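You operate a simulated robot arm through the tools that you are given. There is no shell and no other tool. Be economical: measure what you need, move in short steps, check, and stop when the job is done.

You are at the controls of a simulated two-armed robot. One attempt, no reset.

Task
Put the grey gauge block on the top of the check bench away on the top of the mandrel bench. Take the purple bottle gauge and leave it on the work tag. Press the belt zero key two times. Open the steel drawer, put the folded cloth from there on top of the small carton and shut the drawer again. Take the guide roller with the purple cap and put it on the small orange tray. Put the mandrel with the purple label on the mouth of the collecting belt. Fetch the steel cylinder from the top of the store cart and stand it on the counter of the steel rack. The order is free. Set down upright: purple bottle gauge, steel cylinder.
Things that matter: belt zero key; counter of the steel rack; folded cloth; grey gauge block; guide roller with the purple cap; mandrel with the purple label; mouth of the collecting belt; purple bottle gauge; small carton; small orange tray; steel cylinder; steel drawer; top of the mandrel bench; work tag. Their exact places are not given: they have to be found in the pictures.

It is judged by the outcome, as a careful person would: the job done as asked, and still so three seconds after it is handed in. It fails if anything else is knocked over, pushed out of place, dropped, spilled or broken. A push-on lid holds only when it is set on centred and level and pressed home; a screw cap is set on level and turned clockwise until tight. Flat cloth is picked up by pressing the open fingertips on it (5 to 10 N) and closing them slowly along it; thin cloth reads only 2 to 8 mm in the jaws.

Robot
Two 7-joint arms with two-finger parallel grippers on one trunk, on a base that drives. Base frame: it is fixed to the floor where the robot stands at the start and does not move with it; the origin is under the middle of the robot, x ahead of it, y to its left, z up. Units: mm, degrees, N and s.
The left shoulder is at the start at [70, 130, 1187], the right one opposite. With the tool pointing down near the work surface each hand reaches from about 100 to 300 mm from the robot's upright axis, wherever it stands, measured 20 degrees to its own side. Places, roughly: belt zero key [3100, 800, 600]; counter of the steel rack [600, 1200, 900]; folded cloth (8x6x3 cm) [4400, -400, 500]; grey gauge block [500, 0, 750]; guide roller with the purple cap (4x5x15 cm) [6100, 100, 900]; mandrel with the purple label [1500, 2000, 1000]; mouth of the collecting belt [3300, -2300, 900]; purple bottle gauge [1750, 500, 1000]; small carton [5750, -1250, 750]; small orange tray (17x16x3 cm) [6100, -500, 800]; steel cylinder [-1000, 1250, 750]; steel drawer [4400, -500, 500]; top of the mandrel bench (55x25 cm) [1620, -320, 860]; work tag [1750, 3000, 750]. Payload 1.57 kg a hand.
The tool frame of a hand sits at the grasp point between the pads (the TCP): z along the fingers, y along the line on which they close. The tips reach 30 mm beyond it. The gripper opens to 80 mm. The fingers are 17 mm wide and 12 mm thick; the gripper's body (40 by 82 mm) begins 80 mm behind the TCP.
Orientation is told as [roll, pitch, yaw] about the base's x, y, z axes, in that order, counted from this pose: with the fingers straight down and closing along the base's y, the tool's x points along the base's -x, its y along +y and its z along -z.

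Tools
- The arms move only by the tool servo_tool. It takes "left_motion", "right_motion" or both (then of equal length, played together; a hand with none holds still); each is a list of rows, each an object (a shift or turn left out is 0, a gripper value left out holds the last) with "dp": the shift along the base's x, y, z in mm, a list of three; "delta_rot": the turn, a rotation vector about the base's x, y, z in rad, a list of three. In form: [{"dp": [dx, dy, dz], "delta_rot": [wx, wy, wz]}, ...]. A call has 1 to 12 rows; each row shifts and turns the commanded pose from where the row before left it. "left_claw" and "right_claw" are, for a hand that has rows, the opening, from 0 (shut) to 1 (fully open), set as the call begins (left out, the last holds). Rows are played at 5 a second. More than 50 mm and 8.6 degrees between two rows, or a gripper value outside its range, and nothing of the call is played. A pose out of reach is approached as far as the arm can. The call stops where the force on the tool passes 40 N (or 10 N more than at its start, if that is more) or the arm is blocked; 0.2 s more then pass. The fingers move at their own pace (about 108 mm/s each) and stop on an object; they squeeze with about 22 N. The grip force told is the motor's: it shows also when the fingers shut on nothing. Time passes only in rows, and 0.2 s behind the last, so rows that do not move let the fingers close. The reply holds the time, the measured pose of the TCP, the force on the tool along the base axes, the opening and the grip force, in the units named above and with some noise, with the torque about the TCP (base axes, N m) and any sound that the robot's microphone picked up.
- Cameras (640 x 400 px; columns grow to the right, rows downward): "scene" is now at [128.9, -20.7, 1404.4]; the picture's right is [-0.26, -0.97, 0.00], its down [-0.68, 0.18, -0.71] and it looks along [0.69, -0.18, -0.70] (base axes); focal length 294 px, centre (320, 200). "left" rides on the left gripper at [72, 7, -122] in its tool frame; the picture's right is [-0.09, 1.00, 0.00], its down [-0.84, -0.08, -0.54] and it looks along [-0.54, -0.05, 0.84] (tool axes); focal length 238 px, centre (320, 200). "right" rides on the right gripper at [72, -7, -122] in its tool frame; the picture's right is [0.09, 1.00, 0.00], its down [-0.84, 0.08, -0.54] and it looks along [-0.54, 0.05, 0.84] (tool axes); focal length 238 px, centre (320, 200).
- grab_frame(camera): a new picture of that camera. No time passes.
- lift_body(by): slides the trunk up (or, below 0, down) by that many mm; the arms and the scene camera ride with it, the base frame stays. It gives what a move gives, with no picture.
- base_move(legs): drives the robot by 1 to 6 legs, each [ahead, left, turn to the left] in mm, mm and degrees, along the robot's own axes; the way and the turn of a leg run together, so that a leg with both is an arc; at most 1500 mm and 180 degrees a leg. The arms and the cameras ride along, it lands a little off, and it stops where it bumps. It gives what a move gives.
- aim_head(pan, tilt): turns the head with the scene camera to pan (to the left, within 86 degrees either way) and tilt (down, from -29 to 69), counted from straight ahead of the robot. It gives what a move gives.
- measure_at(camera, pixels): for up to 12 pixels [column, row] of the newest picture of that camera ("zoom" is the newest enlarged one), the place [x, y, z] in the base frame of the surface seen there, good to about 2 mm. No time passes.
- zoom(camera, box): a new picture of the part [left, top, right, bottom] of that camera's present view, enlarged. No time passes.
- hand_in(): hands the job in; it is judged then, once.

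Work in short steps. Measure before you move; look again where a grasp or a placing could have gone wrong, and mend it. You have 145 turns and 198 pictures in all, those below and enlarged ones among them. Open the grippers and draw the arms clear of the work before you hand the job in, unless the task says otherwise; then end with one line.

The tools are called after "Emit:" as a command line: name --argument value ..., lists and objects as JSON in quotes. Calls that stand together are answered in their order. servo_tool: Moves the arms, as the interface text tells. Its arguments: {"type":"object","properties":{"left_motion":{"type":"array","items":{"type":"object","properties":{"dp":{"type":"array","items":{"type":"number"}},"delta_rot":{"type":"array","items":{"type":"number"}}}}},"left_claw":{"type":"number"},"right_motion":{"type":"array","items":{"type":"object","properties":{"dp":{"type":"array","items":{"type":"number"}},"delta_rot":{"type":"array","items":{"type":"number"}}}}},"right_claw":{"type":"number"}},"required":[]} The other tools are called the same way: lift_body (by) slides the trunk up or down; base_move (legs) drives the base; aim_head (pan, tilt) turns the head that bears the scene camera; grab_frame (camera) takes a picture; measure_at (camera, pixels) gives the place of the surface under pixels of a picture; zoom (camera, box) takes an enlarged picture of a part of a camera's view; hand_in () hands the job in.

At the start:

```text
time_s: 0.0
left_position: [434.0, 94.5, 1121.4]
left_ee_rot: [0.0, 0.1, -0.1]
left_ft_force: [-0.3, 0.3, 0.8]
left_moment: [-0.03, 0.01, -0.02]
left_opening: 79.8
left_grasp_force: 0.1
right_position: [280.7, -169.5, 1159.2]
right_ee_rot: [0.0, 0.0, 0.0]
right_ft_force: [0.1, 0.3, -0.3]
right_moment: [-0.02, 0.03, 0.03]
right_opening: 79.9
right_grasp_force: 0.0
trunk travel left (down, up): [-825.0, 115.0]
robot x, y, heading: [0.6, -0.7, -0.0]
head pan, tilt: [-14.8, 44.4]
```

scene: 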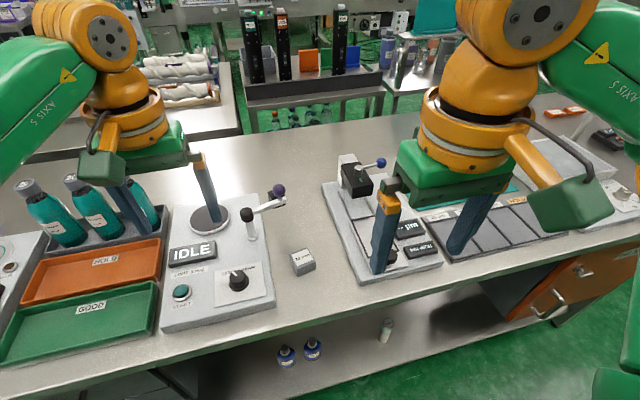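
right: 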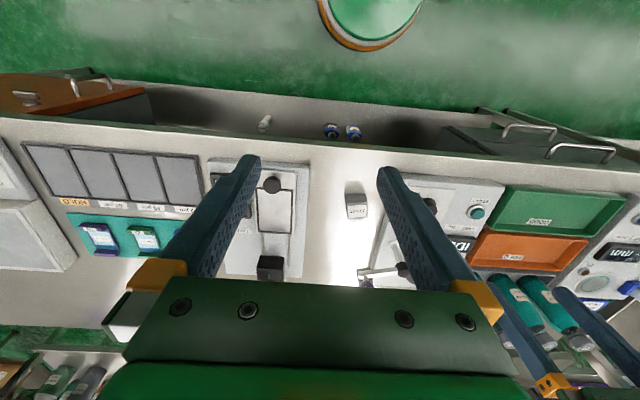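
left: 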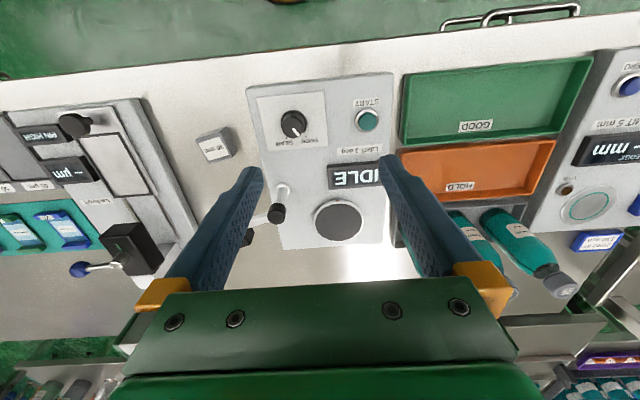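

The grey gauge block is at about (302,262) in the scene picture, between two fixtures. I measure its corners and the bench.

Emit:
measure_at --camera "scene" --pixels '[[300, 255], [290, 254], [307, 248], [315, 262], [298, 271], [304, 266], [330, 300], [270, 300], [340, 270], [262, 240]]'

Emit:
zoom --camera "scene" --box '[240, 220, 368, 300]'

```text
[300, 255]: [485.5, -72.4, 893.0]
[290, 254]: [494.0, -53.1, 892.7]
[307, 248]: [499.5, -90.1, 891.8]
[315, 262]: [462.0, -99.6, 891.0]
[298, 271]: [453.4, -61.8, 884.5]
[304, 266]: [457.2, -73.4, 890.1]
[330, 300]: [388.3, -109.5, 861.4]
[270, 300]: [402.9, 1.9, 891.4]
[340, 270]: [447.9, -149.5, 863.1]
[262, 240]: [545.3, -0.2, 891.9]
```

```text
5.00 times, centred on (304, 260) of scene
```

zoom: 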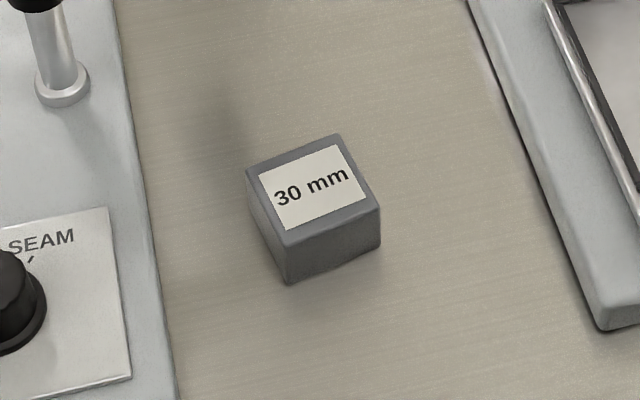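

I measure the block's top corners in the zoom to get centre and yaw.

Emit:
measure_at --camera "zoom" --pixels '[[251, 172], [338, 138], [376, 208], [287, 242], [313, 190]]'

```text
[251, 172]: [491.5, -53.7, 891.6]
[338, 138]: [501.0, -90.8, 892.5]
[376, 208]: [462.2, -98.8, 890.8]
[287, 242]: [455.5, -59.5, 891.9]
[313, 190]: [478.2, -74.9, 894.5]
```

The block is about 38 mm square, centre (477.5,-75.5), top at z 892, turned by about +12°. I move the right hand over it with the left hand drawn back.

Emit:
servo_tool --right_motion '[{"dp": [32.8, 15.7, -20], "delta_rot": [0, 0, 0.105]}, {"dp": [32.8, 15.7, -20], "delta_rot": [0, 0, 0.105]}, {"dp": [32.8, 15.7, -20]}, {"dp": [32.8, 15.6, -20]}, {"dp": [32.8, 15.6, -30]}, {"dp": [32.8, 15.7, -30]}]' --left_motion '[{"dp": [-25, 12, 8]}, {"dp": [-25, 12, 8]}, {"dp": [-25, 12, 8]}, {"dp": [-25, 12, 8]}, {"dp": [-25, 12, 8]}, {"dp": [-25, 12, 8]}]' --right_claw 1

```text
time_s: 1.4
left_position: [282.7, 171.0, 1169.5]
left_ee_rot: [-0.1, 0.0, 0.0]
left_ft_force: [0.7, 0.4, -0.7]
left_moment: [-0.04, -0.01, 0.0]
left_opening: 79.9
left_grasp_force: 0.0
right_position: [476.4, -74.6, 1016.3]
right_ee_rot: [-0.3, -0.1, 12.4]
right_ft_force: [-0.3, -1.6, 0.0]
right_moment: [0.04, 0.02, 0.01]
right_opening: 79.9
right_grasp_force: 0.0
trunk travel left (down, up): [-825.0, 115.0]
robot x, y, heading: [-0.5, 0.0, 0.1]
head pan, tilt: [-14.8, 44.4]
```

The right hand is above the block. I check the heights of the neighbouring levers before going down.

Emit:
measure_at --camera "scene" --pixels '[[278, 190], [262, 208], [250, 228], [244, 214], [379, 163], [345, 165], [360, 190]]'

Emit:
servo_tool --right_motion '[{"dp": [1, -1, -10]}]' --right_claw 0.7

```text
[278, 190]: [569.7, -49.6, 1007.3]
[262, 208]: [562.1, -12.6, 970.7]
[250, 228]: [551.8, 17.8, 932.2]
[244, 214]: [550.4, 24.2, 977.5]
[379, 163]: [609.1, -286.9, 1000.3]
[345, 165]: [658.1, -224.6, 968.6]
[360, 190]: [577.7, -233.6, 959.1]
```

```text
time_s: 1.8
left_position: [283.1, 166.1, 1170.9]
left_ee_rot: [-0.1, 0.0, 0.0]
left_ft_force: [0.0, 0.4, -0.3]
left_moment: [0.03, -0.01, -0.01]
left_opening: 79.8
left_grasp_force: 0.1
right_position: [479.7, -79.8, 1008.1]
right_ee_rot: [0.1, -0.1, 12.0]
right_ft_force: [-0.5, 0.8, -0.4]
right_moment: [0.05, 0.0, 0.01]
right_opening: 55.6
right_grasp_force: 0.0
trunk travel left (down, up): [-825.0, 115.0]
robot x, y, heading: [-2.6, 1.8, 0.0]
head pan, tilt: [-14.8, 44.4]
```

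Knob at (570,-50,1007) is 90 mm clear of the hand. I go down and grip.

Emit:
servo_tool --right_motion '[{"dp": [0, 0, -30]}, {"dp": [0, 0, -30]}, {"dp": [0, 0, -30]}, {"dp": [0, 0, -22]}, {}]'

Emit:
servo_tool --right_motion '[{}, {}, {}]' --right_claw 0

```text
time_s: 3.0
left_position: [283.5, 166.6, 1169.6]
left_ee_rot: [0.0, 0.0, 0.1]
left_ft_force: [-0.2, -0.6, 0.0]
left_moment: [0.0, -0.03, -0.01]
left_opening: 80.1
left_grasp_force: 0.1
right_position: [472.4, -81.5, 894.3]
right_ee_rot: [-0.1, 0.0, 12.0]
right_ft_force: [0.4, 0.6, -0.3]
right_moment: [0.01, 0.03, 0.01]
right_opening: 55.7
right_grasp_force: 0.0
right hand out of reach, approached as far as the arm can: row 3, 4
trunk travel left (down, up): [-825.0, 115.0]
robot x, y, heading: [1.4, -1.2, 0.0]
head pan, tilt: [-14.8, 44.4]
```

```text
time_s: 3.8
left_position: [282.1, 166.7, 1169.9]
left_ee_rot: [0.0, 0.0, 0.0]
left_ft_force: [0.4, 0.2, -0.4]
left_moment: [-0.02, 0.0, 0.0]
left_opening: 79.8
left_grasp_force: 0.0
right_position: [473.1, -82.6, 895.8]
right_ee_rot: [0.0, 0.0, 12.0]
right_ft_force: [-0.6, -0.8, 0.1]
right_moment: [0.0, 0.04, -0.01]
right_opening: 43.4
right_grasp_force: 22.4
trunk travel left (down, up): [-825.0, 115.0]
robot x, y, heading: [1.7, -1.7, 0.2]
head pan, tilt: [-14.8, 44.4]
```

Gripped (43 mm, 22 N). I lift and draw the hand back, then look around.

Emit:
servo_tool --right_motion '[{"dp": [0, 0, 40]}, {"dp": [0, 0, 40]}, {"dp": [0, 0, 40]}, {"dp": [0, 0, 40]}, {"dp": [-30, -15, 30]}, {"dp": [-30, -15, 30]}, {"dp": [-30, -15, 30]}, {"dp": [-30, -15, 20]}, {"dp": [-30, -15, 0]}]'

Emit:
aim_head --pan 0 --tilt 20

Emit:
grab_frame --camera "scene"

Emit:
aim_head --pan -75 --tilt 20

Emit:
grab_frame --camera "scene"

Emit:
aim_head --pan 75 --tilt 20

Emit:
grab_frame --camera "scene"

```text
time_s: 5.8
left_position: [281.6, 166.3, 1171.0]
left_ee_rot: [0.0, -0.1, -0.1]
left_ft_force: [-0.3, 0.3, 0.5]
left_moment: [0.01, 0.0, -0.02]
left_opening: 80.0
left_grasp_force: 0.0
right_position: [317.6, -160.2, 1166.2]
right_ee_rot: [0.2, -0.2, 11.9]
right_ft_force: [-0.6, -0.3, -1.9]
right_moment: [0.04, -0.04, 0.01]
right_opening: 43.2
right_grasp_force: 21.7
right hand out of reach, approached as far as the arm can: row 1
trunk travel left (down, up): [-825.0, 115.0]
robot x, y, heading: [-1.8, 1.4, -0.2]
head pan, tilt: [-14.8, 44.4]
```

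```text
time_s: 6.7
left_position: [283.2, 168.3, 1171.4]
left_ee_rot: [-0.1, 0.0, 0.1]
left_ft_force: [-0.6, 0.0, -0.1]
left_moment: [0.01, -0.02, -0.01]
left_opening: 79.9
left_grasp_force: 0.1
right_position: [320.9, -158.6, 1165.6]
right_ee_rot: [0.1, 0.0, 12.0]
right_ft_force: [0.3, 0.2, -1.0]
right_moment: [-0.03, 0.0, 0.03]
right_opening: 43.4
right_grasp_force: 22.0
trunk travel left (down, up): [-825.0, 115.0]
robot x, y, heading: [-1.5, -1.0, 0.1]
head pan, tilt: [0.0, 20.0]
```

```text
193 pictures are left
```

scene: 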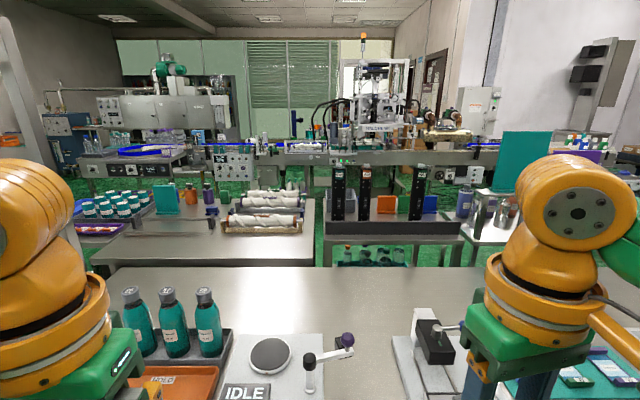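

```text
time_s: 8.2
left_position: [282.9, 167.4, 1169.6]
left_ee_rot: [-0.1, 0.0, 0.1]
left_ft_force: [-0.4, 0.1, -0.4]
left_moment: [-0.02, 0.01, 0.01]
left_opening: 80.1
left_grasp_force: 0.0
right_position: [320.6, -158.0, 1166.4]
right_ee_rot: [0.0, 0.0, 11.9]
right_ft_force: [0.1, -0.2, -0.5]
right_moment: [0.04, -0.02, -0.01]
right_opening: 43.4
right_grasp_force: 21.5
trunk travel left (down, up): [-825.0, 115.0]
robot x, y, heading: [1.3, 3.1, 0.0]
head pan, tilt: [-75.0, 20.0]
```

```text
192 pictures are left
```

scene: 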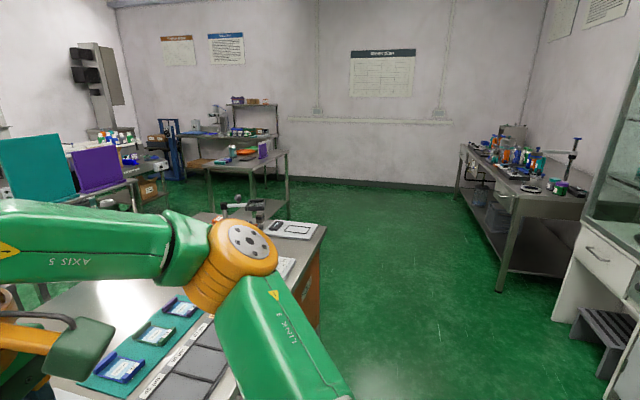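

```text
time_s: 10.5
left_position: [283.6, 167.6, 1170.0]
left_ee_rot: [0.0, 0.0, 0.0]
left_ft_force: [-0.4, 0.3, -0.3]
left_moment: [0.0, 0.0, 0.03]
left_opening: 80.1
left_grasp_force: 0.0
right_position: [320.5, -158.9, 1166.0]
right_ee_rot: [0.1, 0.0, 12.0]
right_ft_force: [-0.1, -0.9, 0.2]
right_moment: [0.0, 0.0, 0.0]
right_opening: 43.4
right_grasp_force: 22.3
trunk travel left (down, up): [-825.0, 115.0]
robot x, y, heading: [-1.1, 2.2, -0.3]
head pan, tilt: [75.0, 20.0]
```

```text
191 pictures are left
```

scene: 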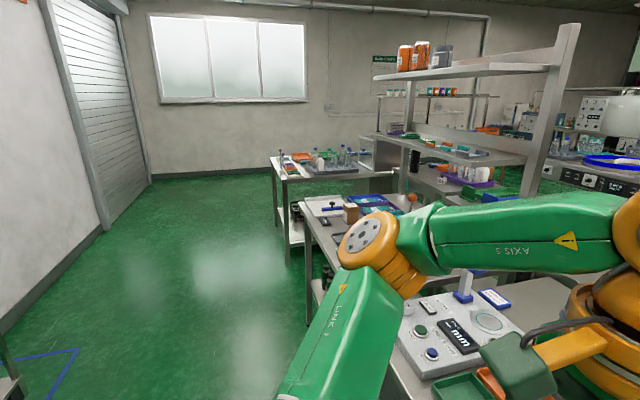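

I measure the layout on the left: check bench end, steel rack, floor spots.

Emit:
measure_at --camera "scene" --pixels '[[345, 250], [306, 235], [330, 212], [378, 204], [275, 172], [290, 190], [370, 175], [500, 70], [420, 165], [230, 250], [150, 230], [20, 360]]'

Emit:
aim_head --pan 0 --tilt 12

Emit:
grab_frame --camera "scene"

Emit:
measure_at --camera "scene" --pixels '[[330, 268], [460, 290], [310, 215], [95, 300], [140, 240], [330, 208], [270, 260], [395, 250], [490, 260], [300, 290], [320, 240], [540, 225]]'

```text
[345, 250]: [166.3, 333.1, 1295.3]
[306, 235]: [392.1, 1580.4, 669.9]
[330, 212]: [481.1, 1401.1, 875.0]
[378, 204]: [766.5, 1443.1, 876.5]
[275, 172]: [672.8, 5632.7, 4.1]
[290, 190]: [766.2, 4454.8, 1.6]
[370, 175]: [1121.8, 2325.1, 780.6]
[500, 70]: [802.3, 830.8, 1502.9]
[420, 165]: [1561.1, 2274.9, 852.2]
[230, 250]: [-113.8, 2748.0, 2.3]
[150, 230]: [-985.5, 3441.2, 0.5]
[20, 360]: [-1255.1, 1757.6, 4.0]
```

```text
time_s: 12.0
left_position: [284.3, 167.4, 1169.7]
left_ee_rot: [-0.1, -0.1, 0.1]
left_ft_force: [-0.2, -0.6, 0.0]
left_moment: [0.0, 0.01, -0.01]
left_opening: 79.9
left_grasp_force: 0.0
right_position: [321.8, -157.9, 1165.4]
right_ee_rot: [0.0, 0.0, 12.0]
right_ft_force: [-0.5, 0.2, -0.9]
right_moment: [0.02, -0.02, 0.0]
right_opening: 43.2
right_grasp_force: 21.9
trunk travel left (down, up): [-825.0, 115.0]
robot x, y, heading: [1.7, 4.8, -0.1]
head pan, tilt: [0.0, 12.0]
```

```text
190 pictures are left
```

scene: 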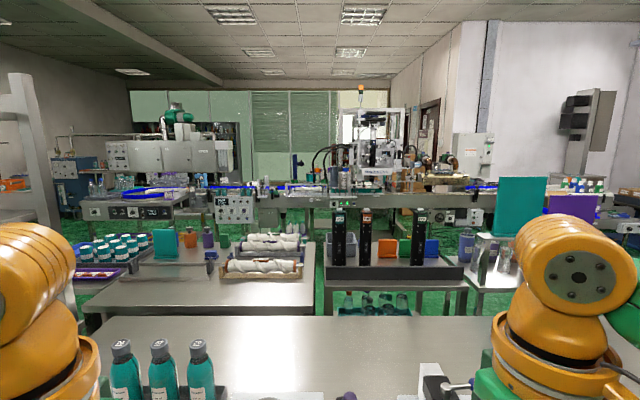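

```text
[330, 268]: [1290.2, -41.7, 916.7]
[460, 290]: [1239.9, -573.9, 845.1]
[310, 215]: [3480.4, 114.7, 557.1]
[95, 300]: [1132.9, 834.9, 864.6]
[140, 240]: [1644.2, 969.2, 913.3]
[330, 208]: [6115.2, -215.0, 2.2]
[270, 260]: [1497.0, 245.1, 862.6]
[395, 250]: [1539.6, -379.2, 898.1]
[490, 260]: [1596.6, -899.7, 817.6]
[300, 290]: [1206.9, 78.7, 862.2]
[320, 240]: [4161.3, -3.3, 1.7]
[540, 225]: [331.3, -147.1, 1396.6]
```

I zoom on the tables ahead to identify the mandrel bench and the purple bottle gauge, and measure edges.

Emit:
measure_at --camera "scene" --pixels '[[250, 322], [450, 322], [250, 312], [105, 285], [210, 308], [320, 250], [325, 312], [470, 275], [465, 262], [330, 284], [200, 292], [475, 315]]'

Emit:
zoom --camera "scene" --box '[60, 180, 320, 330]'

Emit:
zoom --camera "scene" --box '[300, 180, 560, 330]'

```text
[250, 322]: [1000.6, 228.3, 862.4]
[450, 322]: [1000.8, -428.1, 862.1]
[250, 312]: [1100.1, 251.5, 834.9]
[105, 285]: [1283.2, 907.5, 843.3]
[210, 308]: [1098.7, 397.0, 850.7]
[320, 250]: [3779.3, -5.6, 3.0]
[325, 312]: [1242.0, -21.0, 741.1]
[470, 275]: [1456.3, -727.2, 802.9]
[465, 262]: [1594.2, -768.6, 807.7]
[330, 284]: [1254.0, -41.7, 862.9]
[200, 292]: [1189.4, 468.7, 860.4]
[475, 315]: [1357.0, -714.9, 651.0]
```

```text
2.46 times, centred on (190, 255) of scene
```

zoom: 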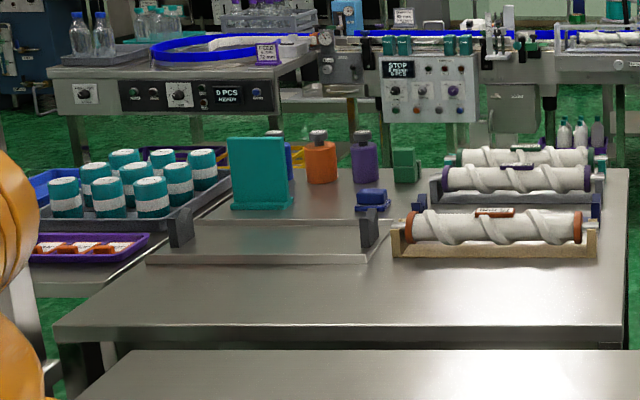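

```text
2.46 times, centred on (430, 255) of scene
```

zoom: 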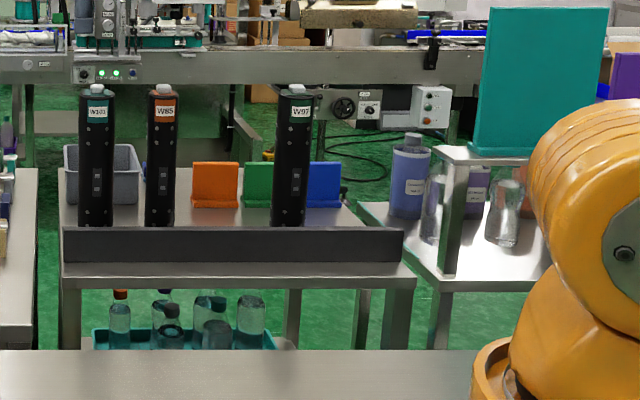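

The mandrel bench is the one with the black stands; the aisle ahead is too narrow, so I must go around. I look right to map a route.

Emit:
aim_head --pan -75 --tilt 20

Emit:
grab_frame --camera "scene"

Emit:
measure_at --camera "scene" --pixels '[[322, 228], [318, 310], [215, 165], [288, 155], [290, 215], [465, 145], [500, 290], [340, 200], [150, 195], [80, 205], [260, 185], [380, 300]]'

```text
time_s: 13.4
left_position: [284.5, 167.0, 1170.0]
left_ee_rot: [0.0, 0.1, 0.0]
left_ft_force: [-0.7, 0.4, 0.5]
left_moment: [-0.07, 0.0, 0.01]
left_opening: 80.2
left_grasp_force: 0.1
right_position: [320.5, -158.5, 1165.1]
right_ee_rot: [0.0, 0.0, 11.9]
right_ft_force: [-0.3, 0.0, -0.6]
right_moment: [0.02, -0.01, -0.01]
right_opening: 43.4
right_grasp_force: 21.8
trunk travel left (down, up): [-825.0, 115.0]
robot x, y, heading: [-1.2, 1.6, 0.2]
head pan, tilt: [-75.0, 20.0]
```

```text
187 pictures are left
```

scene: 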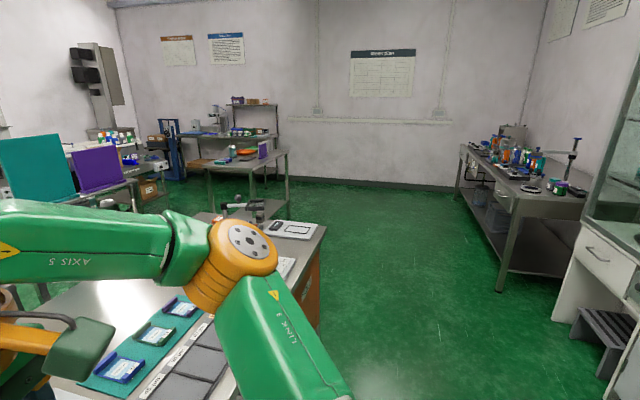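

```text
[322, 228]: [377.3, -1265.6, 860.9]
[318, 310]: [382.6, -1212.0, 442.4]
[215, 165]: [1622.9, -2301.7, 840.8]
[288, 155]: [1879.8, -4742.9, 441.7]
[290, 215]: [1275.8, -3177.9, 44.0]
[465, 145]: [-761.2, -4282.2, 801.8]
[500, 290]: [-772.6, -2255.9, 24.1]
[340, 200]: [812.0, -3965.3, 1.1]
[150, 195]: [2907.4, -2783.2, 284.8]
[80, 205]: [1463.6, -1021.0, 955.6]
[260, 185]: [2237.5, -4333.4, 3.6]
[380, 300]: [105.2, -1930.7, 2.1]
```

Free corridor at y≈-1750 between check bench end (y -1270) and the next table (y -2300). I drive right along the bench then ahead, and look.

Emit:
base_move --legs '[[-60, -900, 0], [0, -870, 0], [1300, 0, 0]]'

Emit:
aim_head --pan 0 --tilt 25

Emit:
grab_frame --camera "scene"

Emit:
measure_at --camera "scene" --pixels '[[320, 330], [320, 260], [320, 200], [220, 250], [220, 200], [420, 250], [420, 200], [520, 250], [120, 250], [320, 160], [200, 160], [440, 160]]'

Emit:
aim_head --pan 60 --tilt 25

Emit:
grab_frame --camera "scene"

```text
time_s: 28.6
left_position: [1538.1, -1606.0, 1171.4]
left_ee_rot: [0.1, 0.0, -0.6]
left_ft_force: [0.3, 0.2, 0.3]
left_moment: [0.01, 0.01, 0.0]
left_opening: 79.9
left_grasp_force: 0.0
right_position: [1571.1, -1932.5, 1165.0]
right_ee_rot: [0.1, 0.0, 11.3]
right_ft_force: [0.3, -0.1, 0.1]
right_moment: [0.02, -0.01, 0.0]
right_opening: 43.0
right_grasp_force: 22.4
trunk travel left (down, up): [-825.0, 115.0]
robot x, y, heading: [1253.0, -1766.9, -0.6]
head pan, tilt: [-75.0, 20.0]
```

```text
time_s: 30.1
left_position: [1539.1, -1606.4, 1170.8]
left_ee_rot: [0.0, 0.1, -0.7]
left_ft_force: [-0.3, -0.5, 0.3]
left_moment: [0.0, 0.02, -0.02]
left_opening: 80.1
left_grasp_force: 0.0
right_position: [1571.9, -1932.6, 1165.4]
right_ee_rot: [0.0, -0.1, 11.4]
right_ft_force: [0.7, 0.0, -0.3]
right_moment: [0.02, 0.01, 0.0]
right_opening: 42.9
right_grasp_force: 22.2
trunk travel left (down, up): [-825.0, 115.0]
robot x, y, heading: [1257.2, -1769.6, -0.9]
head pan, tilt: [0.0, 25.0]
```

```text
186 pictures are left
```

scene: 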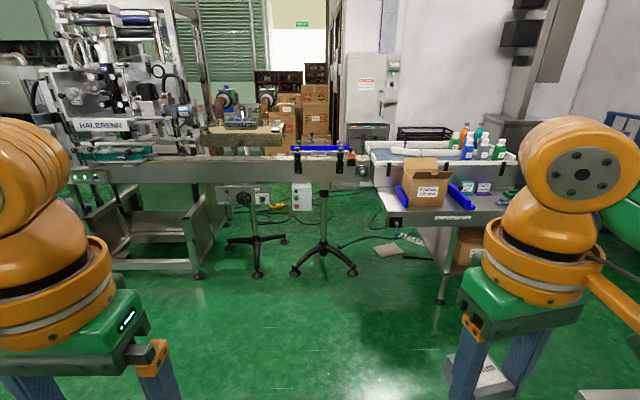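

```text
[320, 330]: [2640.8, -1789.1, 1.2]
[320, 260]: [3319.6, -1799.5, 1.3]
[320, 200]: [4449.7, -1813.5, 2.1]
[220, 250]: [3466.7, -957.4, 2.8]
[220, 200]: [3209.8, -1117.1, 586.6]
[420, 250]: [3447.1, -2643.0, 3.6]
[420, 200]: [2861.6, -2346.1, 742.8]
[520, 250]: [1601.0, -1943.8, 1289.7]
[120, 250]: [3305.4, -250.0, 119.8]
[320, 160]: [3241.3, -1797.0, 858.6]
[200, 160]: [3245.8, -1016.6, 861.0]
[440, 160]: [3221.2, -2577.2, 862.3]
```

```text
time_s: 31.4
left_position: [1538.4, -1606.6, 1170.0]
left_ee_rot: [0.0, 0.1, -0.6]
left_ft_force: [0.3, -0.2, -1.0]
left_moment: [-0.01, -0.04, -0.02]
left_opening: 79.8
left_grasp_force: 0.2
right_position: [1571.4, -1932.8, 1166.0]
right_ee_rot: [0.0, 0.0, 11.4]
right_ft_force: [-0.4, -0.6, -0.7]
right_moment: [0.01, 0.01, 0.03]
right_opening: 43.2
right_grasp_force: 22.2
trunk travel left (down, up): [-825.0, 115.0]
robot x, y, heading: [1250.9, -1770.6, -0.7]
head pan, tilt: [60.0, 25.0]
```

```text
185 pictures are left
```

scene: 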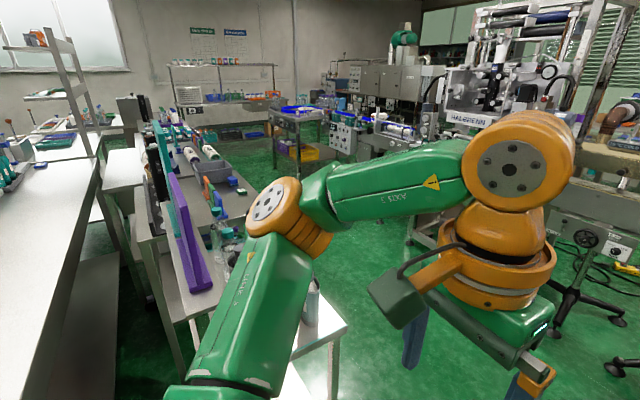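

I measure the cart/bench back edges on the left for a path behind them.

Emit:
measure_at --camera "scene" --pixels '[[345, 325], [312, 295], [205, 285], [240, 180], [215, 130], [275, 115], [325, 115], [275, 160], [350, 140], [345, 240], [360, 210], [100, 225]]'

Emit:
base_move --legs '[[1250, 0, 0], [0, 0, 90]]'

Emit:
aim_head --pan 30 --tilt 25

Emit:
grab_frame --camera "scene"

```text
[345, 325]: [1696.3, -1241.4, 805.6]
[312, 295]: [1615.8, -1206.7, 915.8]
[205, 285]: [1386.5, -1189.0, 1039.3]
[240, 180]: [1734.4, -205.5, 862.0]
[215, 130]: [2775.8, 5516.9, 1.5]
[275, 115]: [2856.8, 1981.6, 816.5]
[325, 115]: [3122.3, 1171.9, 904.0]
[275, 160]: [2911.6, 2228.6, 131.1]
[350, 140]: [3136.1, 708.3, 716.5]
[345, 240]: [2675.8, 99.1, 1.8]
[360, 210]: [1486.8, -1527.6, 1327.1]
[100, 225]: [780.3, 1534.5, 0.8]
```

```text
time_s: 41.4
left_position: [2328.5, -1495.5, 1170.9]
left_ee_rot: [0.0, 0.0, 89.2]
left_ft_force: [-0.2, -0.3, -0.1]
left_moment: [0.01, -0.01, 0.0]
left_opening: 79.8
left_grasp_force: 0.0
right_position: [2653.3, -1463.4, 1166.0]
right_ee_rot: [0.0, 0.0, 101.1]
right_ft_force: [0.2, 0.1, -1.2]
right_moment: [0.04, -0.04, 0.01]
right_opening: 43.2
right_grasp_force: 22.6
trunk travel left (down, up): [-825.0, 115.0]
robot x, y, heading: [2490.1, -1782.9, 89.3]
head pan, tilt: [60.0, 25.0]
```

```text
time_s: 42.4
left_position: [2327.1, -1496.7, 1170.5]
left_ee_rot: [0.0, 0.1, 89.0]
left_ft_force: [0.6, -0.1, 1.0]
left_moment: [-0.01, -0.01, -0.01]
left_opening: 79.9
left_grasp_force: 0.1
right_position: [2653.8, -1463.1, 1165.1]
right_ee_rot: [0.1, -0.1, 101.1]
right_ft_force: [0.1, -0.3, 0.8]
right_moment: [-0.01, 0.01, 0.04]
right_opening: 42.8
right_grasp_force: 21.5
trunk travel left (down, up): [-825.0, 115.0]
robot x, y, heading: [2491.7, -1785.7, 89.0]
head pan, tilt: [30.0, 25.0]
```

```text
184 pictures are left
```

scene: 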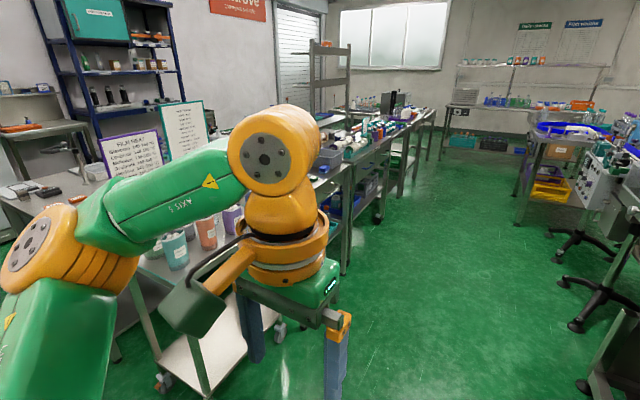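

The aisle is clear. I drive along it to y≈-320 and turn to face the mandrel bench.

Emit:
base_move --legs '[[1420, 0, 0], [0, 0, 90]]'

Emit:
aim_head --pan 0 --tilt 35

Emit:
grab_frame --camera "scene"

Emit:
measure_at --camera "scene" --pixels '[[320, 200], [320, 230], [320, 260], [320, 300], [260, 220], [380, 220], [220, 200], [420, 200], [320, 180], [200, 240], [450, 240], [500, 200]]'

```text
time_s: 53.3
left_position: [2227.1, -509.5, 1170.9]
left_ee_rot: [0.0, 0.1, 178.4]
left_ft_force: [0.4, 0.0, -0.1]
left_moment: [0.0, 0.01, -0.03]
left_opening: 79.8
left_grasp_force: 0.1
right_position: [2199.0, -184.4, 1165.8]
right_ee_rot: [0.0, 0.0, -169.6]
right_ft_force: [-0.3, 0.4, -0.1]
right_moment: [0.05, -0.03, -0.01]
right_opening: 43.0
right_grasp_force: 22.0
trunk travel left (down, up): [-825.0, 115.0]
robot x, y, heading: [2512.5, -351.0, 178.5]
head pan, tilt: [30.0, 25.0]
```

```text
time_s: 54.2
left_position: [2226.3, -510.4, 1171.1]
left_ee_rot: [0.0, 0.0, 178.4]
left_ft_force: [-0.2, -0.3, 0.6]
left_moment: [0.03, -0.05, 0.04]
left_opening: 79.8
left_grasp_force: 0.1
right_position: [2197.1, -185.1, 1165.4]
right_ee_rot: [0.0, 0.1, -169.5]
right_ft_force: [-0.2, 0.4, -1.0]
right_moment: [0.02, -0.01, -0.02]
right_opening: 43.1
right_grasp_force: 22.0
trunk travel left (down, up): [-825.0, 115.0]
robot x, y, heading: [2514.1, -352.1, 178.4]
head pan, tilt: [0.0, 35.0]
```

```text
183 pictures are left
```

scene: 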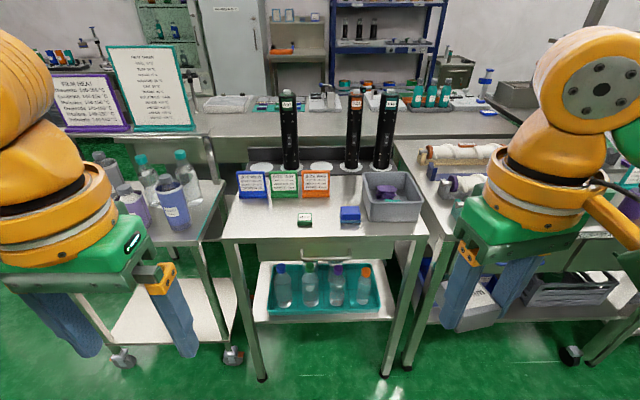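

```text
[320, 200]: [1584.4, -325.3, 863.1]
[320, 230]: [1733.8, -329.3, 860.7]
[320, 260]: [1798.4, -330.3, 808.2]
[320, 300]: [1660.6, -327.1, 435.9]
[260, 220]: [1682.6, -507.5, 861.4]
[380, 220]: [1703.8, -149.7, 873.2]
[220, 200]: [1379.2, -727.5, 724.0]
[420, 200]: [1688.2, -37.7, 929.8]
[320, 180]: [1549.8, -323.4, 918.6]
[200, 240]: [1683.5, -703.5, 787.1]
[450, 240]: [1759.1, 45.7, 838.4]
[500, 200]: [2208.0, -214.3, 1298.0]
```

The mandrel bench top is in front: small green and blue blocks at (305,218),(350,212); free area near (268,222) ≈(1690,-480). I zoom to check, and drive closer.

Emit:
measure_at --camera "scene" --pixels '[[305, 214], [350, 208], [240, 232], [300, 234], [252, 197], [285, 197], [227, 228], [215, 210]]'

Emit:
base_move --legs '[[400, 215, 1.6]]'

Emit:
aim_head --pan -5 --tilt 55

Emit:
grab_frame --camera "scene"

```text
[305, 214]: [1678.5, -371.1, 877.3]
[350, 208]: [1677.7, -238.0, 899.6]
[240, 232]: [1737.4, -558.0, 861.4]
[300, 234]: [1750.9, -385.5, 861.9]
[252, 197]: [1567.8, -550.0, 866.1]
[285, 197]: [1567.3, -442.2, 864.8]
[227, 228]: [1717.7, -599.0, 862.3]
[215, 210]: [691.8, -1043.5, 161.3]
```

```text
time_s: 57.0
left_position: [1827.7, -726.9, 1170.2]
left_ee_rot: [0.0, -0.2, -179.8]
left_ft_force: [-0.4, 0.5, 0.7]
left_moment: [-0.01, 0.01, 0.01]
left_opening: 79.8
left_grasp_force: 0.0
right_position: [1789.7, -401.9, 1166.5]
right_ee_rot: [0.0, -0.2, -167.9]
right_ft_force: [0.0, 0.3, -1.0]
right_moment: [0.0, -0.01, 0.01]
right_opening: 43.1
right_grasp_force: 22.1
trunk travel left (down, up): [-825.0, 115.0]
robot x, y, heading: [2109.2, -562.0, -179.7]
head pan, tilt: [0.0, 35.0]
```

```text
time_s: 57.8
left_position: [1826.5, -728.4, 1171.2]
left_ee_rot: [-0.1, 0.0, -179.8]
left_ft_force: [-0.7, 0.1, 0.0]
left_moment: [-0.01, 0.03, 0.02]
left_opening: 79.9
left_grasp_force: 0.0
right_position: [1787.0, -403.4, 1165.3]
right_ee_rot: [-0.1, 0.1, -167.7]
right_ft_force: [-0.4, 0.4, -0.7]
right_moment: [0.03, -0.05, 0.01]
right_opening: 43.2
right_grasp_force: 22.5
trunk travel left (down, up): [-825.0, 115.0]
robot x, y, heading: [2108.9, -559.3, -179.6]
head pan, tilt: [-5.0, 55.0]
```

```text
182 pictures are left
```

scene: 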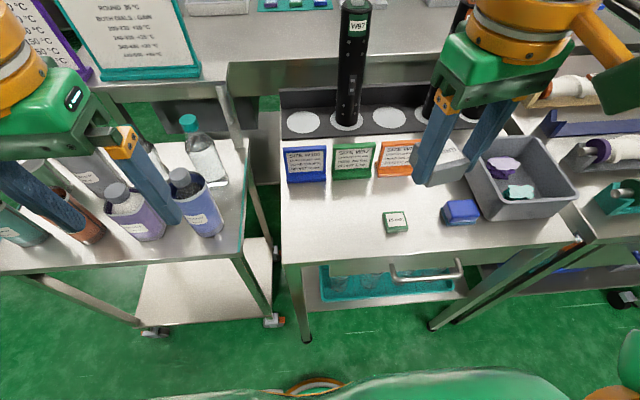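

Free spot at about (335,225) left of the small 15mm block. I take the grey block over (1690,-480), aligning it square, and go down to just above the top.

Emit:
servo_tool --right_motion '[{"dp": [-24, -19, -20], "delta_rot": [0, 0, -0.105]}, {"dp": [-24, -19, -20], "delta_rot": [0, 0, -0.105]}, {"dp": [-24, -19, -20]}, {"dp": [-25, -20, -20]}, {"dp": [0, 0, -40]}, {"dp": [0, 0, -40]}, {"dp": [0, 0, -40]}, {"dp": [0, 0, -40]}, {}]'

```text
time_s: 59.8
left_position: [1827.1, -728.1, 1169.6]
left_ee_rot: [0.0, 0.0, -179.8]
left_ft_force: [1.3, -0.2, -0.8]
left_moment: [0.01, -0.01, -0.01]
left_opening: 79.8
left_grasp_force: 0.1
right_position: [1692.3, -478.0, 926.5]
right_ee_rot: [0.1, 0.0, -179.7]
right_ft_force: [0.3, 0.0, -0.1]
right_moment: [0.02, 0.0, 0.0]
right_opening: 43.0
right_grasp_force: 22.3
trunk travel left (down, up): [-825.0, 115.0]
robot x, y, heading: [2111.2, -561.0, -180.1]
head pan, tilt: [-5.0, 55.0]
```

Emit:
servo_tool --right_motion '[{"dp": [0, 0, -15]}, {"dp": [0, 0, -8]}, {"dp": [0, 0, -4]}, {"dp": [0, 0, -3]}, {}]'

Emit:
grab_frame --camera "scene"

```text
time_s: 61.0
left_position: [1826.0, -727.8, 1170.1]
left_ee_rot: [0.0, -0.1, -179.7]
left_ft_force: [-0.5, 0.4, -1.1]
left_moment: [0.04, -0.01, 0.01]
left_opening: 80.0
left_grasp_force: 0.1
right_position: [1691.4, -479.4, 894.7]
right_ee_rot: [0.0, 0.0, -179.8]
right_ft_force: [-0.6, 0.5, 0.0]
right_moment: [-0.01, -0.01, -0.03]
right_opening: 43.2
right_grasp_force: 21.8
trunk travel left (down, up): [-825.0, 115.0]
robot x, y, heading: [2109.9, -560.4, -179.9]
head pan, tilt: [-5.0, 55.0]
```

```text
181 pictures are left
```

scene: 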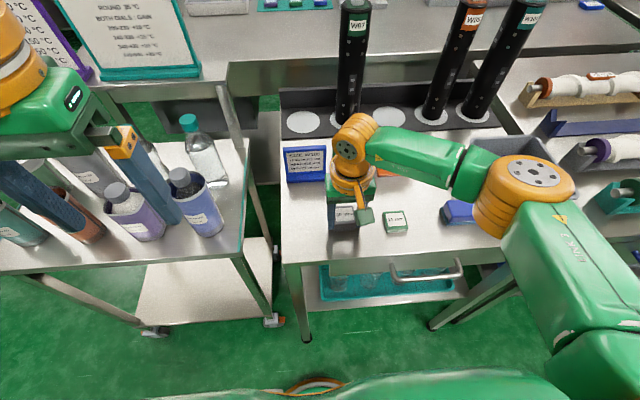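

No contact force yet; I lower a few mm more until contact.

Emit:
servo_tool --right_motion '[{"dp": [0, 0, -1.5]}, {}]'

Emit:
measure_at --camera "scene" --pixels '[[340, 228], [340, 245], [318, 215]]'

Emit:
zoom --camera "scene" --box '[300, 180, 400, 260]'

```text
time_s: 61.6
left_position: [1827.2, -728.4, 1171.1]
left_ee_rot: [0.1, 0.1, -179.8]
left_ft_force: [-0.5, 0.2, 0.5]
left_moment: [-0.04, -0.01, 0.01]
left_opening: 79.9
left_grasp_force: 0.0
right_position: [1693.1, -480.7, 895.1]
right_ee_rot: [0.0, 0.0, -179.9]
right_ft_force: [0.0, 1.2, 3.5]
right_moment: [0.05, 0.11, -0.01]
right_opening: 43.2
right_grasp_force: 22.4
trunk travel left (down, up): [-825.0, 115.0]
robot x, y, heading: [2109.6, -557.7, -179.8]
head pan, tilt: [-5.0, 55.0]
```

```text
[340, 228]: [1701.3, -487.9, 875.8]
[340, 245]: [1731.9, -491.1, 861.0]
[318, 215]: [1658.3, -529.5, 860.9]
```

```text
5.00 times, centred on (350, 220) of scene
```

zoom: 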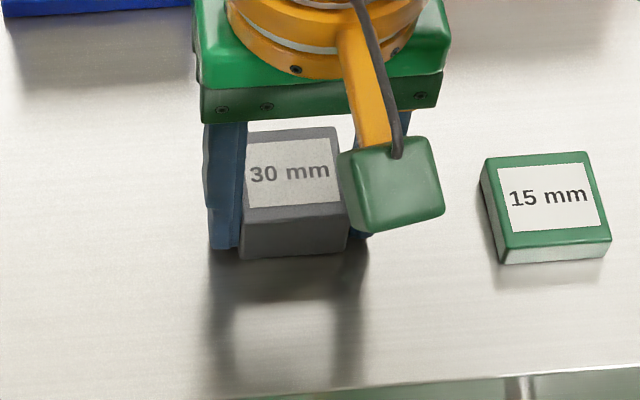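

Contact (3.5 N). I release, check and rise.

Emit:
servo_tool --right_motion '[{}, {}, {"dp": [0, 0, 20]}, {"dp": [0, 0, 40]}, {"dp": [0, 0, 45]}, {"dp": [20, 10, 45]}, {"dp": [30, 30, 45]}, {"dp": [30, 30, 45]}, {"dp": [20, 20, 20]}]' --right_claw 0.75

Emit:
aim_head --pan -45 --tilt 40

Emit:
grab_frame --camera "scene"

```text
refused: row 6 steps farther than a row can; nothing moved
```

```text
time_s: 62.7
left_position: [1827.0, -728.6, 1171.0]
left_ee_rot: [0.1, 0.0, -179.8]
left_ft_force: [0.8, 0.5, 0.2]
left_moment: [-0.01, 0.01, 0.01]
left_opening: 80.0
left_grasp_force: 0.1
right_position: [1691.7, -479.3, 893.8]
right_ee_rot: [0.1, 0.0, -179.9]
right_ft_force: [-2.2, 1.0, 4.6]
right_moment: [0.02, 0.14, -0.03]
right_opening: 42.9
right_grasp_force: 22.3
trunk travel left (down, up): [-825.0, 115.0]
robot x, y, heading: [2109.3, -562.1, -179.8]
head pan, tilt: [-45.0, 40.0]
```

```text
179 pictures are left
```

scene: 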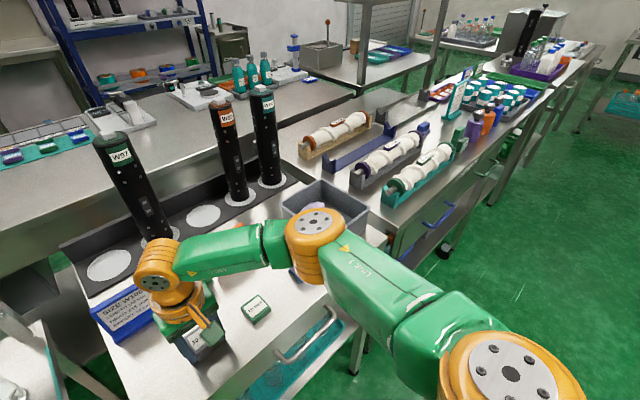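

A row was too long; I repeat with shorter rows.

Emit:
servo_tool --right_motion '[{}, {}, {"dp": [0, 0, 20]}, {"dp": [0, 0, 40]}, {"dp": [0, 0, 45]}, {"dp": [0, 0, 45]}, {"dp": [25, 20, 35]}, {"dp": [25, 20, 35]}, {"dp": [25, 20, 30]}, {"dp": [25, 20, 20]}]' --right_claw 0.75

Emit:
grab_frame --camera "scene"

Emit:
measure_at --camera "scene" --pixels '[[473, 120], [488, 115], [500, 100], [470, 150], [520, 60], [535, 85], [500, 180], [545, 100], [560, 130]]'

Emit:
zoom --camera "scene" --box '[400, 0, 640, 150]'

```text
time_s: 64.9
left_position: [1827.3, -726.1, 1170.9]
left_ee_rot: [0.0, -0.1, -179.8]
left_ft_force: [-0.8, 0.5, 1.1]
left_moment: [-0.03, 0.01, -0.01]
left_opening: 79.9
left_grasp_force: 0.1
right_position: [1795.1, -397.5, 1164.5]
right_ee_rot: [0.0, -0.1, -179.8]
right_ft_force: [1.1, 1.2, 0.8]
right_moment: [0.0, 0.02, -0.03]
right_opening: 59.9
right_grasp_force: 0.0
trunk travel left (down, up): [-825.0, 115.0]
robot x, y, heading: [2109.9, -560.7, -179.5]
head pan, tilt: [-45.0, 40.0]
```

```text
178 pictures are left
```

scene: 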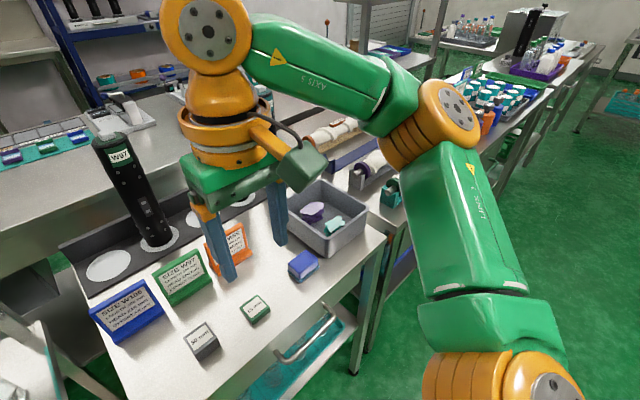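

```text
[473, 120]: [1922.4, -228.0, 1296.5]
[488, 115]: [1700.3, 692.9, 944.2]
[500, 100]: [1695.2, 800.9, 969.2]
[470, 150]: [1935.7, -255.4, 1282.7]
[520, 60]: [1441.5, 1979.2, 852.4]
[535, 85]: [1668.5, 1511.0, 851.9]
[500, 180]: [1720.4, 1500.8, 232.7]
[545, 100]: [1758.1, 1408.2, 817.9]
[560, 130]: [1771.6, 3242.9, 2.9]
```

```text
2.67 times, centred on (520, 75) of scene
```

zoom: 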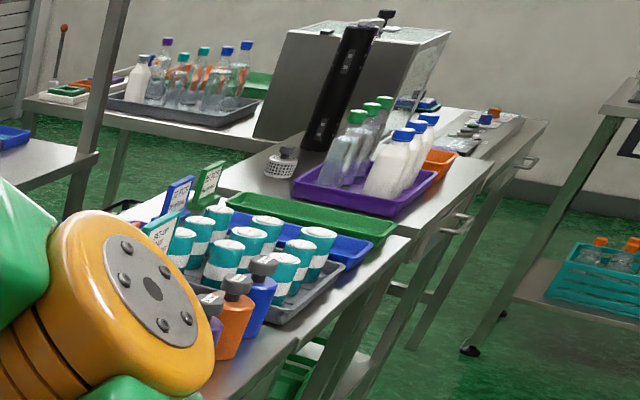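

The 30 mm block stands free on the bench top. Next I drive along to the purple bottle gauge (around (1720,600)).

Emit:
base_move --legs '[[-150, -1060, 0]]'

Emit:
aim_head --pan 0 --tilt 45

Emit:
grab_frame --camera "scene"

```text
time_s: 70.3
left_position: [1970.2, 328.1, 1170.5]
left_ee_rot: [-0.1, -0.1, -179.5]
left_ft_force: [1.3, -0.7, -0.1]
left_moment: [0.0, 0.0, 0.0]
left_opening: 80.0
left_grasp_force: 0.0
right_position: [1932.9, 657.0, 1163.6]
right_ee_rot: [0.0, -0.1, -179.6]
right_ft_force: [-0.4, -0.7, 0.1]
right_moment: [-0.04, 0.03, 0.01]
right_opening: 60.2
right_grasp_force: 0.1
trunk travel left (down, up): [-825.0, 115.0]
robot x, y, heading: [2252.0, 495.6, -179.5]
head pan, tilt: [-45.0, 40.0]
```

```text
time_s: 71.5
left_position: [1969.7, 329.9, 1170.4]
left_ee_rot: [0.0, 0.0, -179.6]
left_ft_force: [-0.5, -1.1, -0.2]
left_moment: [-0.02, 0.0, -0.02]
left_opening: 80.1
left_grasp_force: 0.1
right_position: [1933.2, 658.3, 1164.0]
right_ee_rot: [0.1, 0.1, -179.5]
right_ft_force: [1.0, -1.0, -1.0]
right_moment: [0.03, 0.01, -0.03]
right_opening: 59.7
right_grasp_force: 0.1
trunk travel left (down, up): [-825.0, 115.0]
robot x, y, heading: [2251.6, 497.8, -179.6]
head pan, tilt: [0.0, 45.0]
```

```text
176 pictures are left
```

scene: 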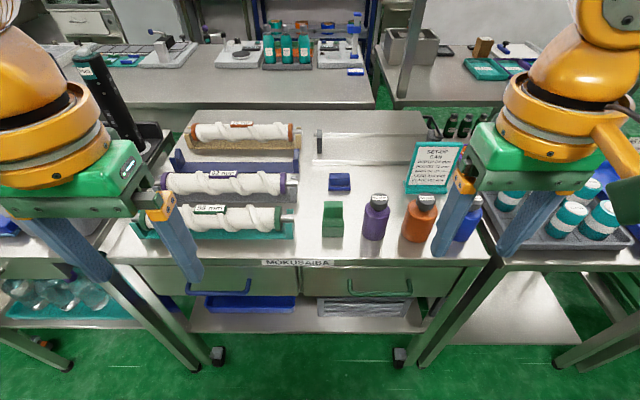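

Purple bottle gauge at (376,217). I measure it and its neighbours.

Emit:
measure_at --camera "scene" --pixels '[[377, 199], [376, 218], [374, 238], [364, 220], [389, 218], [404, 220], [342, 220], [342, 207], [376, 245], [376, 270], [339, 182], [425, 200]]'

Emit:
zoom --camera "scene" --box '[310, 170, 470, 270]'

```text
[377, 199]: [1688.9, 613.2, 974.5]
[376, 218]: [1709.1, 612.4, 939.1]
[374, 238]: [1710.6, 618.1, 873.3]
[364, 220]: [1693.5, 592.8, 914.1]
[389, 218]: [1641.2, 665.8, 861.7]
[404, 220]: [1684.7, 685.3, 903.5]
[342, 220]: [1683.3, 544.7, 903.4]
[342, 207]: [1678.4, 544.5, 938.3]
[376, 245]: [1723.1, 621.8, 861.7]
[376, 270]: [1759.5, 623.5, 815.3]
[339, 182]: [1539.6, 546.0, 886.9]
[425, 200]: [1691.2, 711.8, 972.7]
```

```text
4.00 times, centred on (390, 220) of scene
```

zoom: 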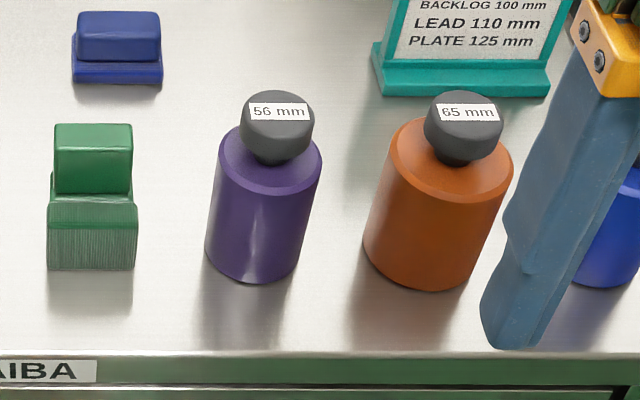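

I measure the cap top and the shoulder for a grasp on the grey knob.

Emit:
measure_at --camera "zoom" --pixels '[[275, 97], [278, 128], [245, 125], [311, 125], [278, 155], [230, 152], [312, 165], [265, 185], [275, 93], [260, 95]]'

```text
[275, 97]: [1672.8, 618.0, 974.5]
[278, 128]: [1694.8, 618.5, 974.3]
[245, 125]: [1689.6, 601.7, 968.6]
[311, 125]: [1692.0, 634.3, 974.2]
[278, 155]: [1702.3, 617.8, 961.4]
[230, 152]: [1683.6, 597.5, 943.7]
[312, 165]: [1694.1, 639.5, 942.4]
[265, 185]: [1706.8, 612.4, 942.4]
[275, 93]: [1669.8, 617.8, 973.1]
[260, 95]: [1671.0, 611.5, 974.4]
```

Knob: centre (1684,618), dia 36, top z 974; body top 943. I drive closer, then bring the right hand above it.

Emit:
base_move --legs '[[150, 0, 0]]'

Emit:
servo_tool --right_motion '[{"dp": [-33, -13, -30]}, {"dp": [-33, -13, -30]}, {"dp": [-33, -13, -30]}, {"dp": [0, 0, -25]}, {}]'

Emit:
grab_frame --camera "right"

```text
time_s: 72.8
left_position: [1822.7, 327.1, 1171.3]
left_ee_rot: [-0.1, -0.2, -179.5]
left_ft_force: [-0.4, -0.7, 0.7]
left_moment: [-0.02, 0.0, 0.02]
left_opening: 79.9
left_grasp_force: 0.1
right_position: [1785.3, 657.7, 1164.6]
right_ee_rot: [0.0, -0.2, -179.6]
right_ft_force: [1.2, 0.2, 0.3]
right_moment: [-0.02, 0.01, -0.01]
right_opening: 60.3
right_grasp_force: 0.1
trunk travel left (down, up): [-825.0, 115.0]
robot x, y, heading: [2100.2, 495.9, -179.4]
head pan, tilt: [0.0, 45.0]
```

```text
time_s: 74.0
left_position: [1819.6, 328.0, 1170.4]
left_ee_rot: [0.0, 0.0, -179.6]
left_ft_force: [-0.2, -0.2, 0.2]
left_moment: [0.01, 0.01, -0.02]
left_opening: 80.1
left_grasp_force: 0.1
right_position: [1683.3, 617.7, 1048.1]
right_ee_rot: [0.1, -0.1, -179.5]
right_ft_force: [-0.7, 0.1, 0.3]
right_moment: [-0.03, -0.04, -0.02]
right_opening: 59.8
right_grasp_force: 0.0
trunk travel left (down, up): [-825.0, 115.0]
robot x, y, heading: [2100.0, 497.3, -179.3]
head pan, tilt: [0.0, 45.0]
```

```text
174 pictures are left
```

right: 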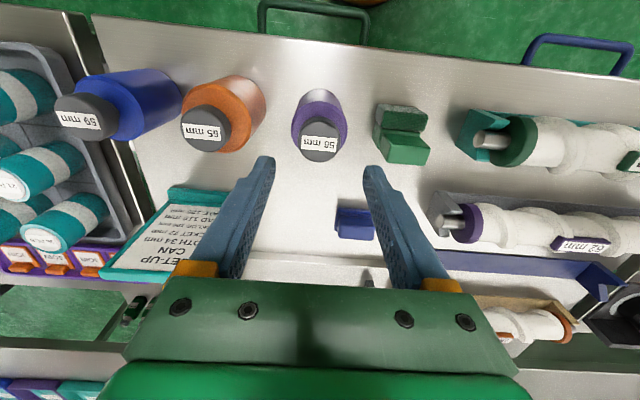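

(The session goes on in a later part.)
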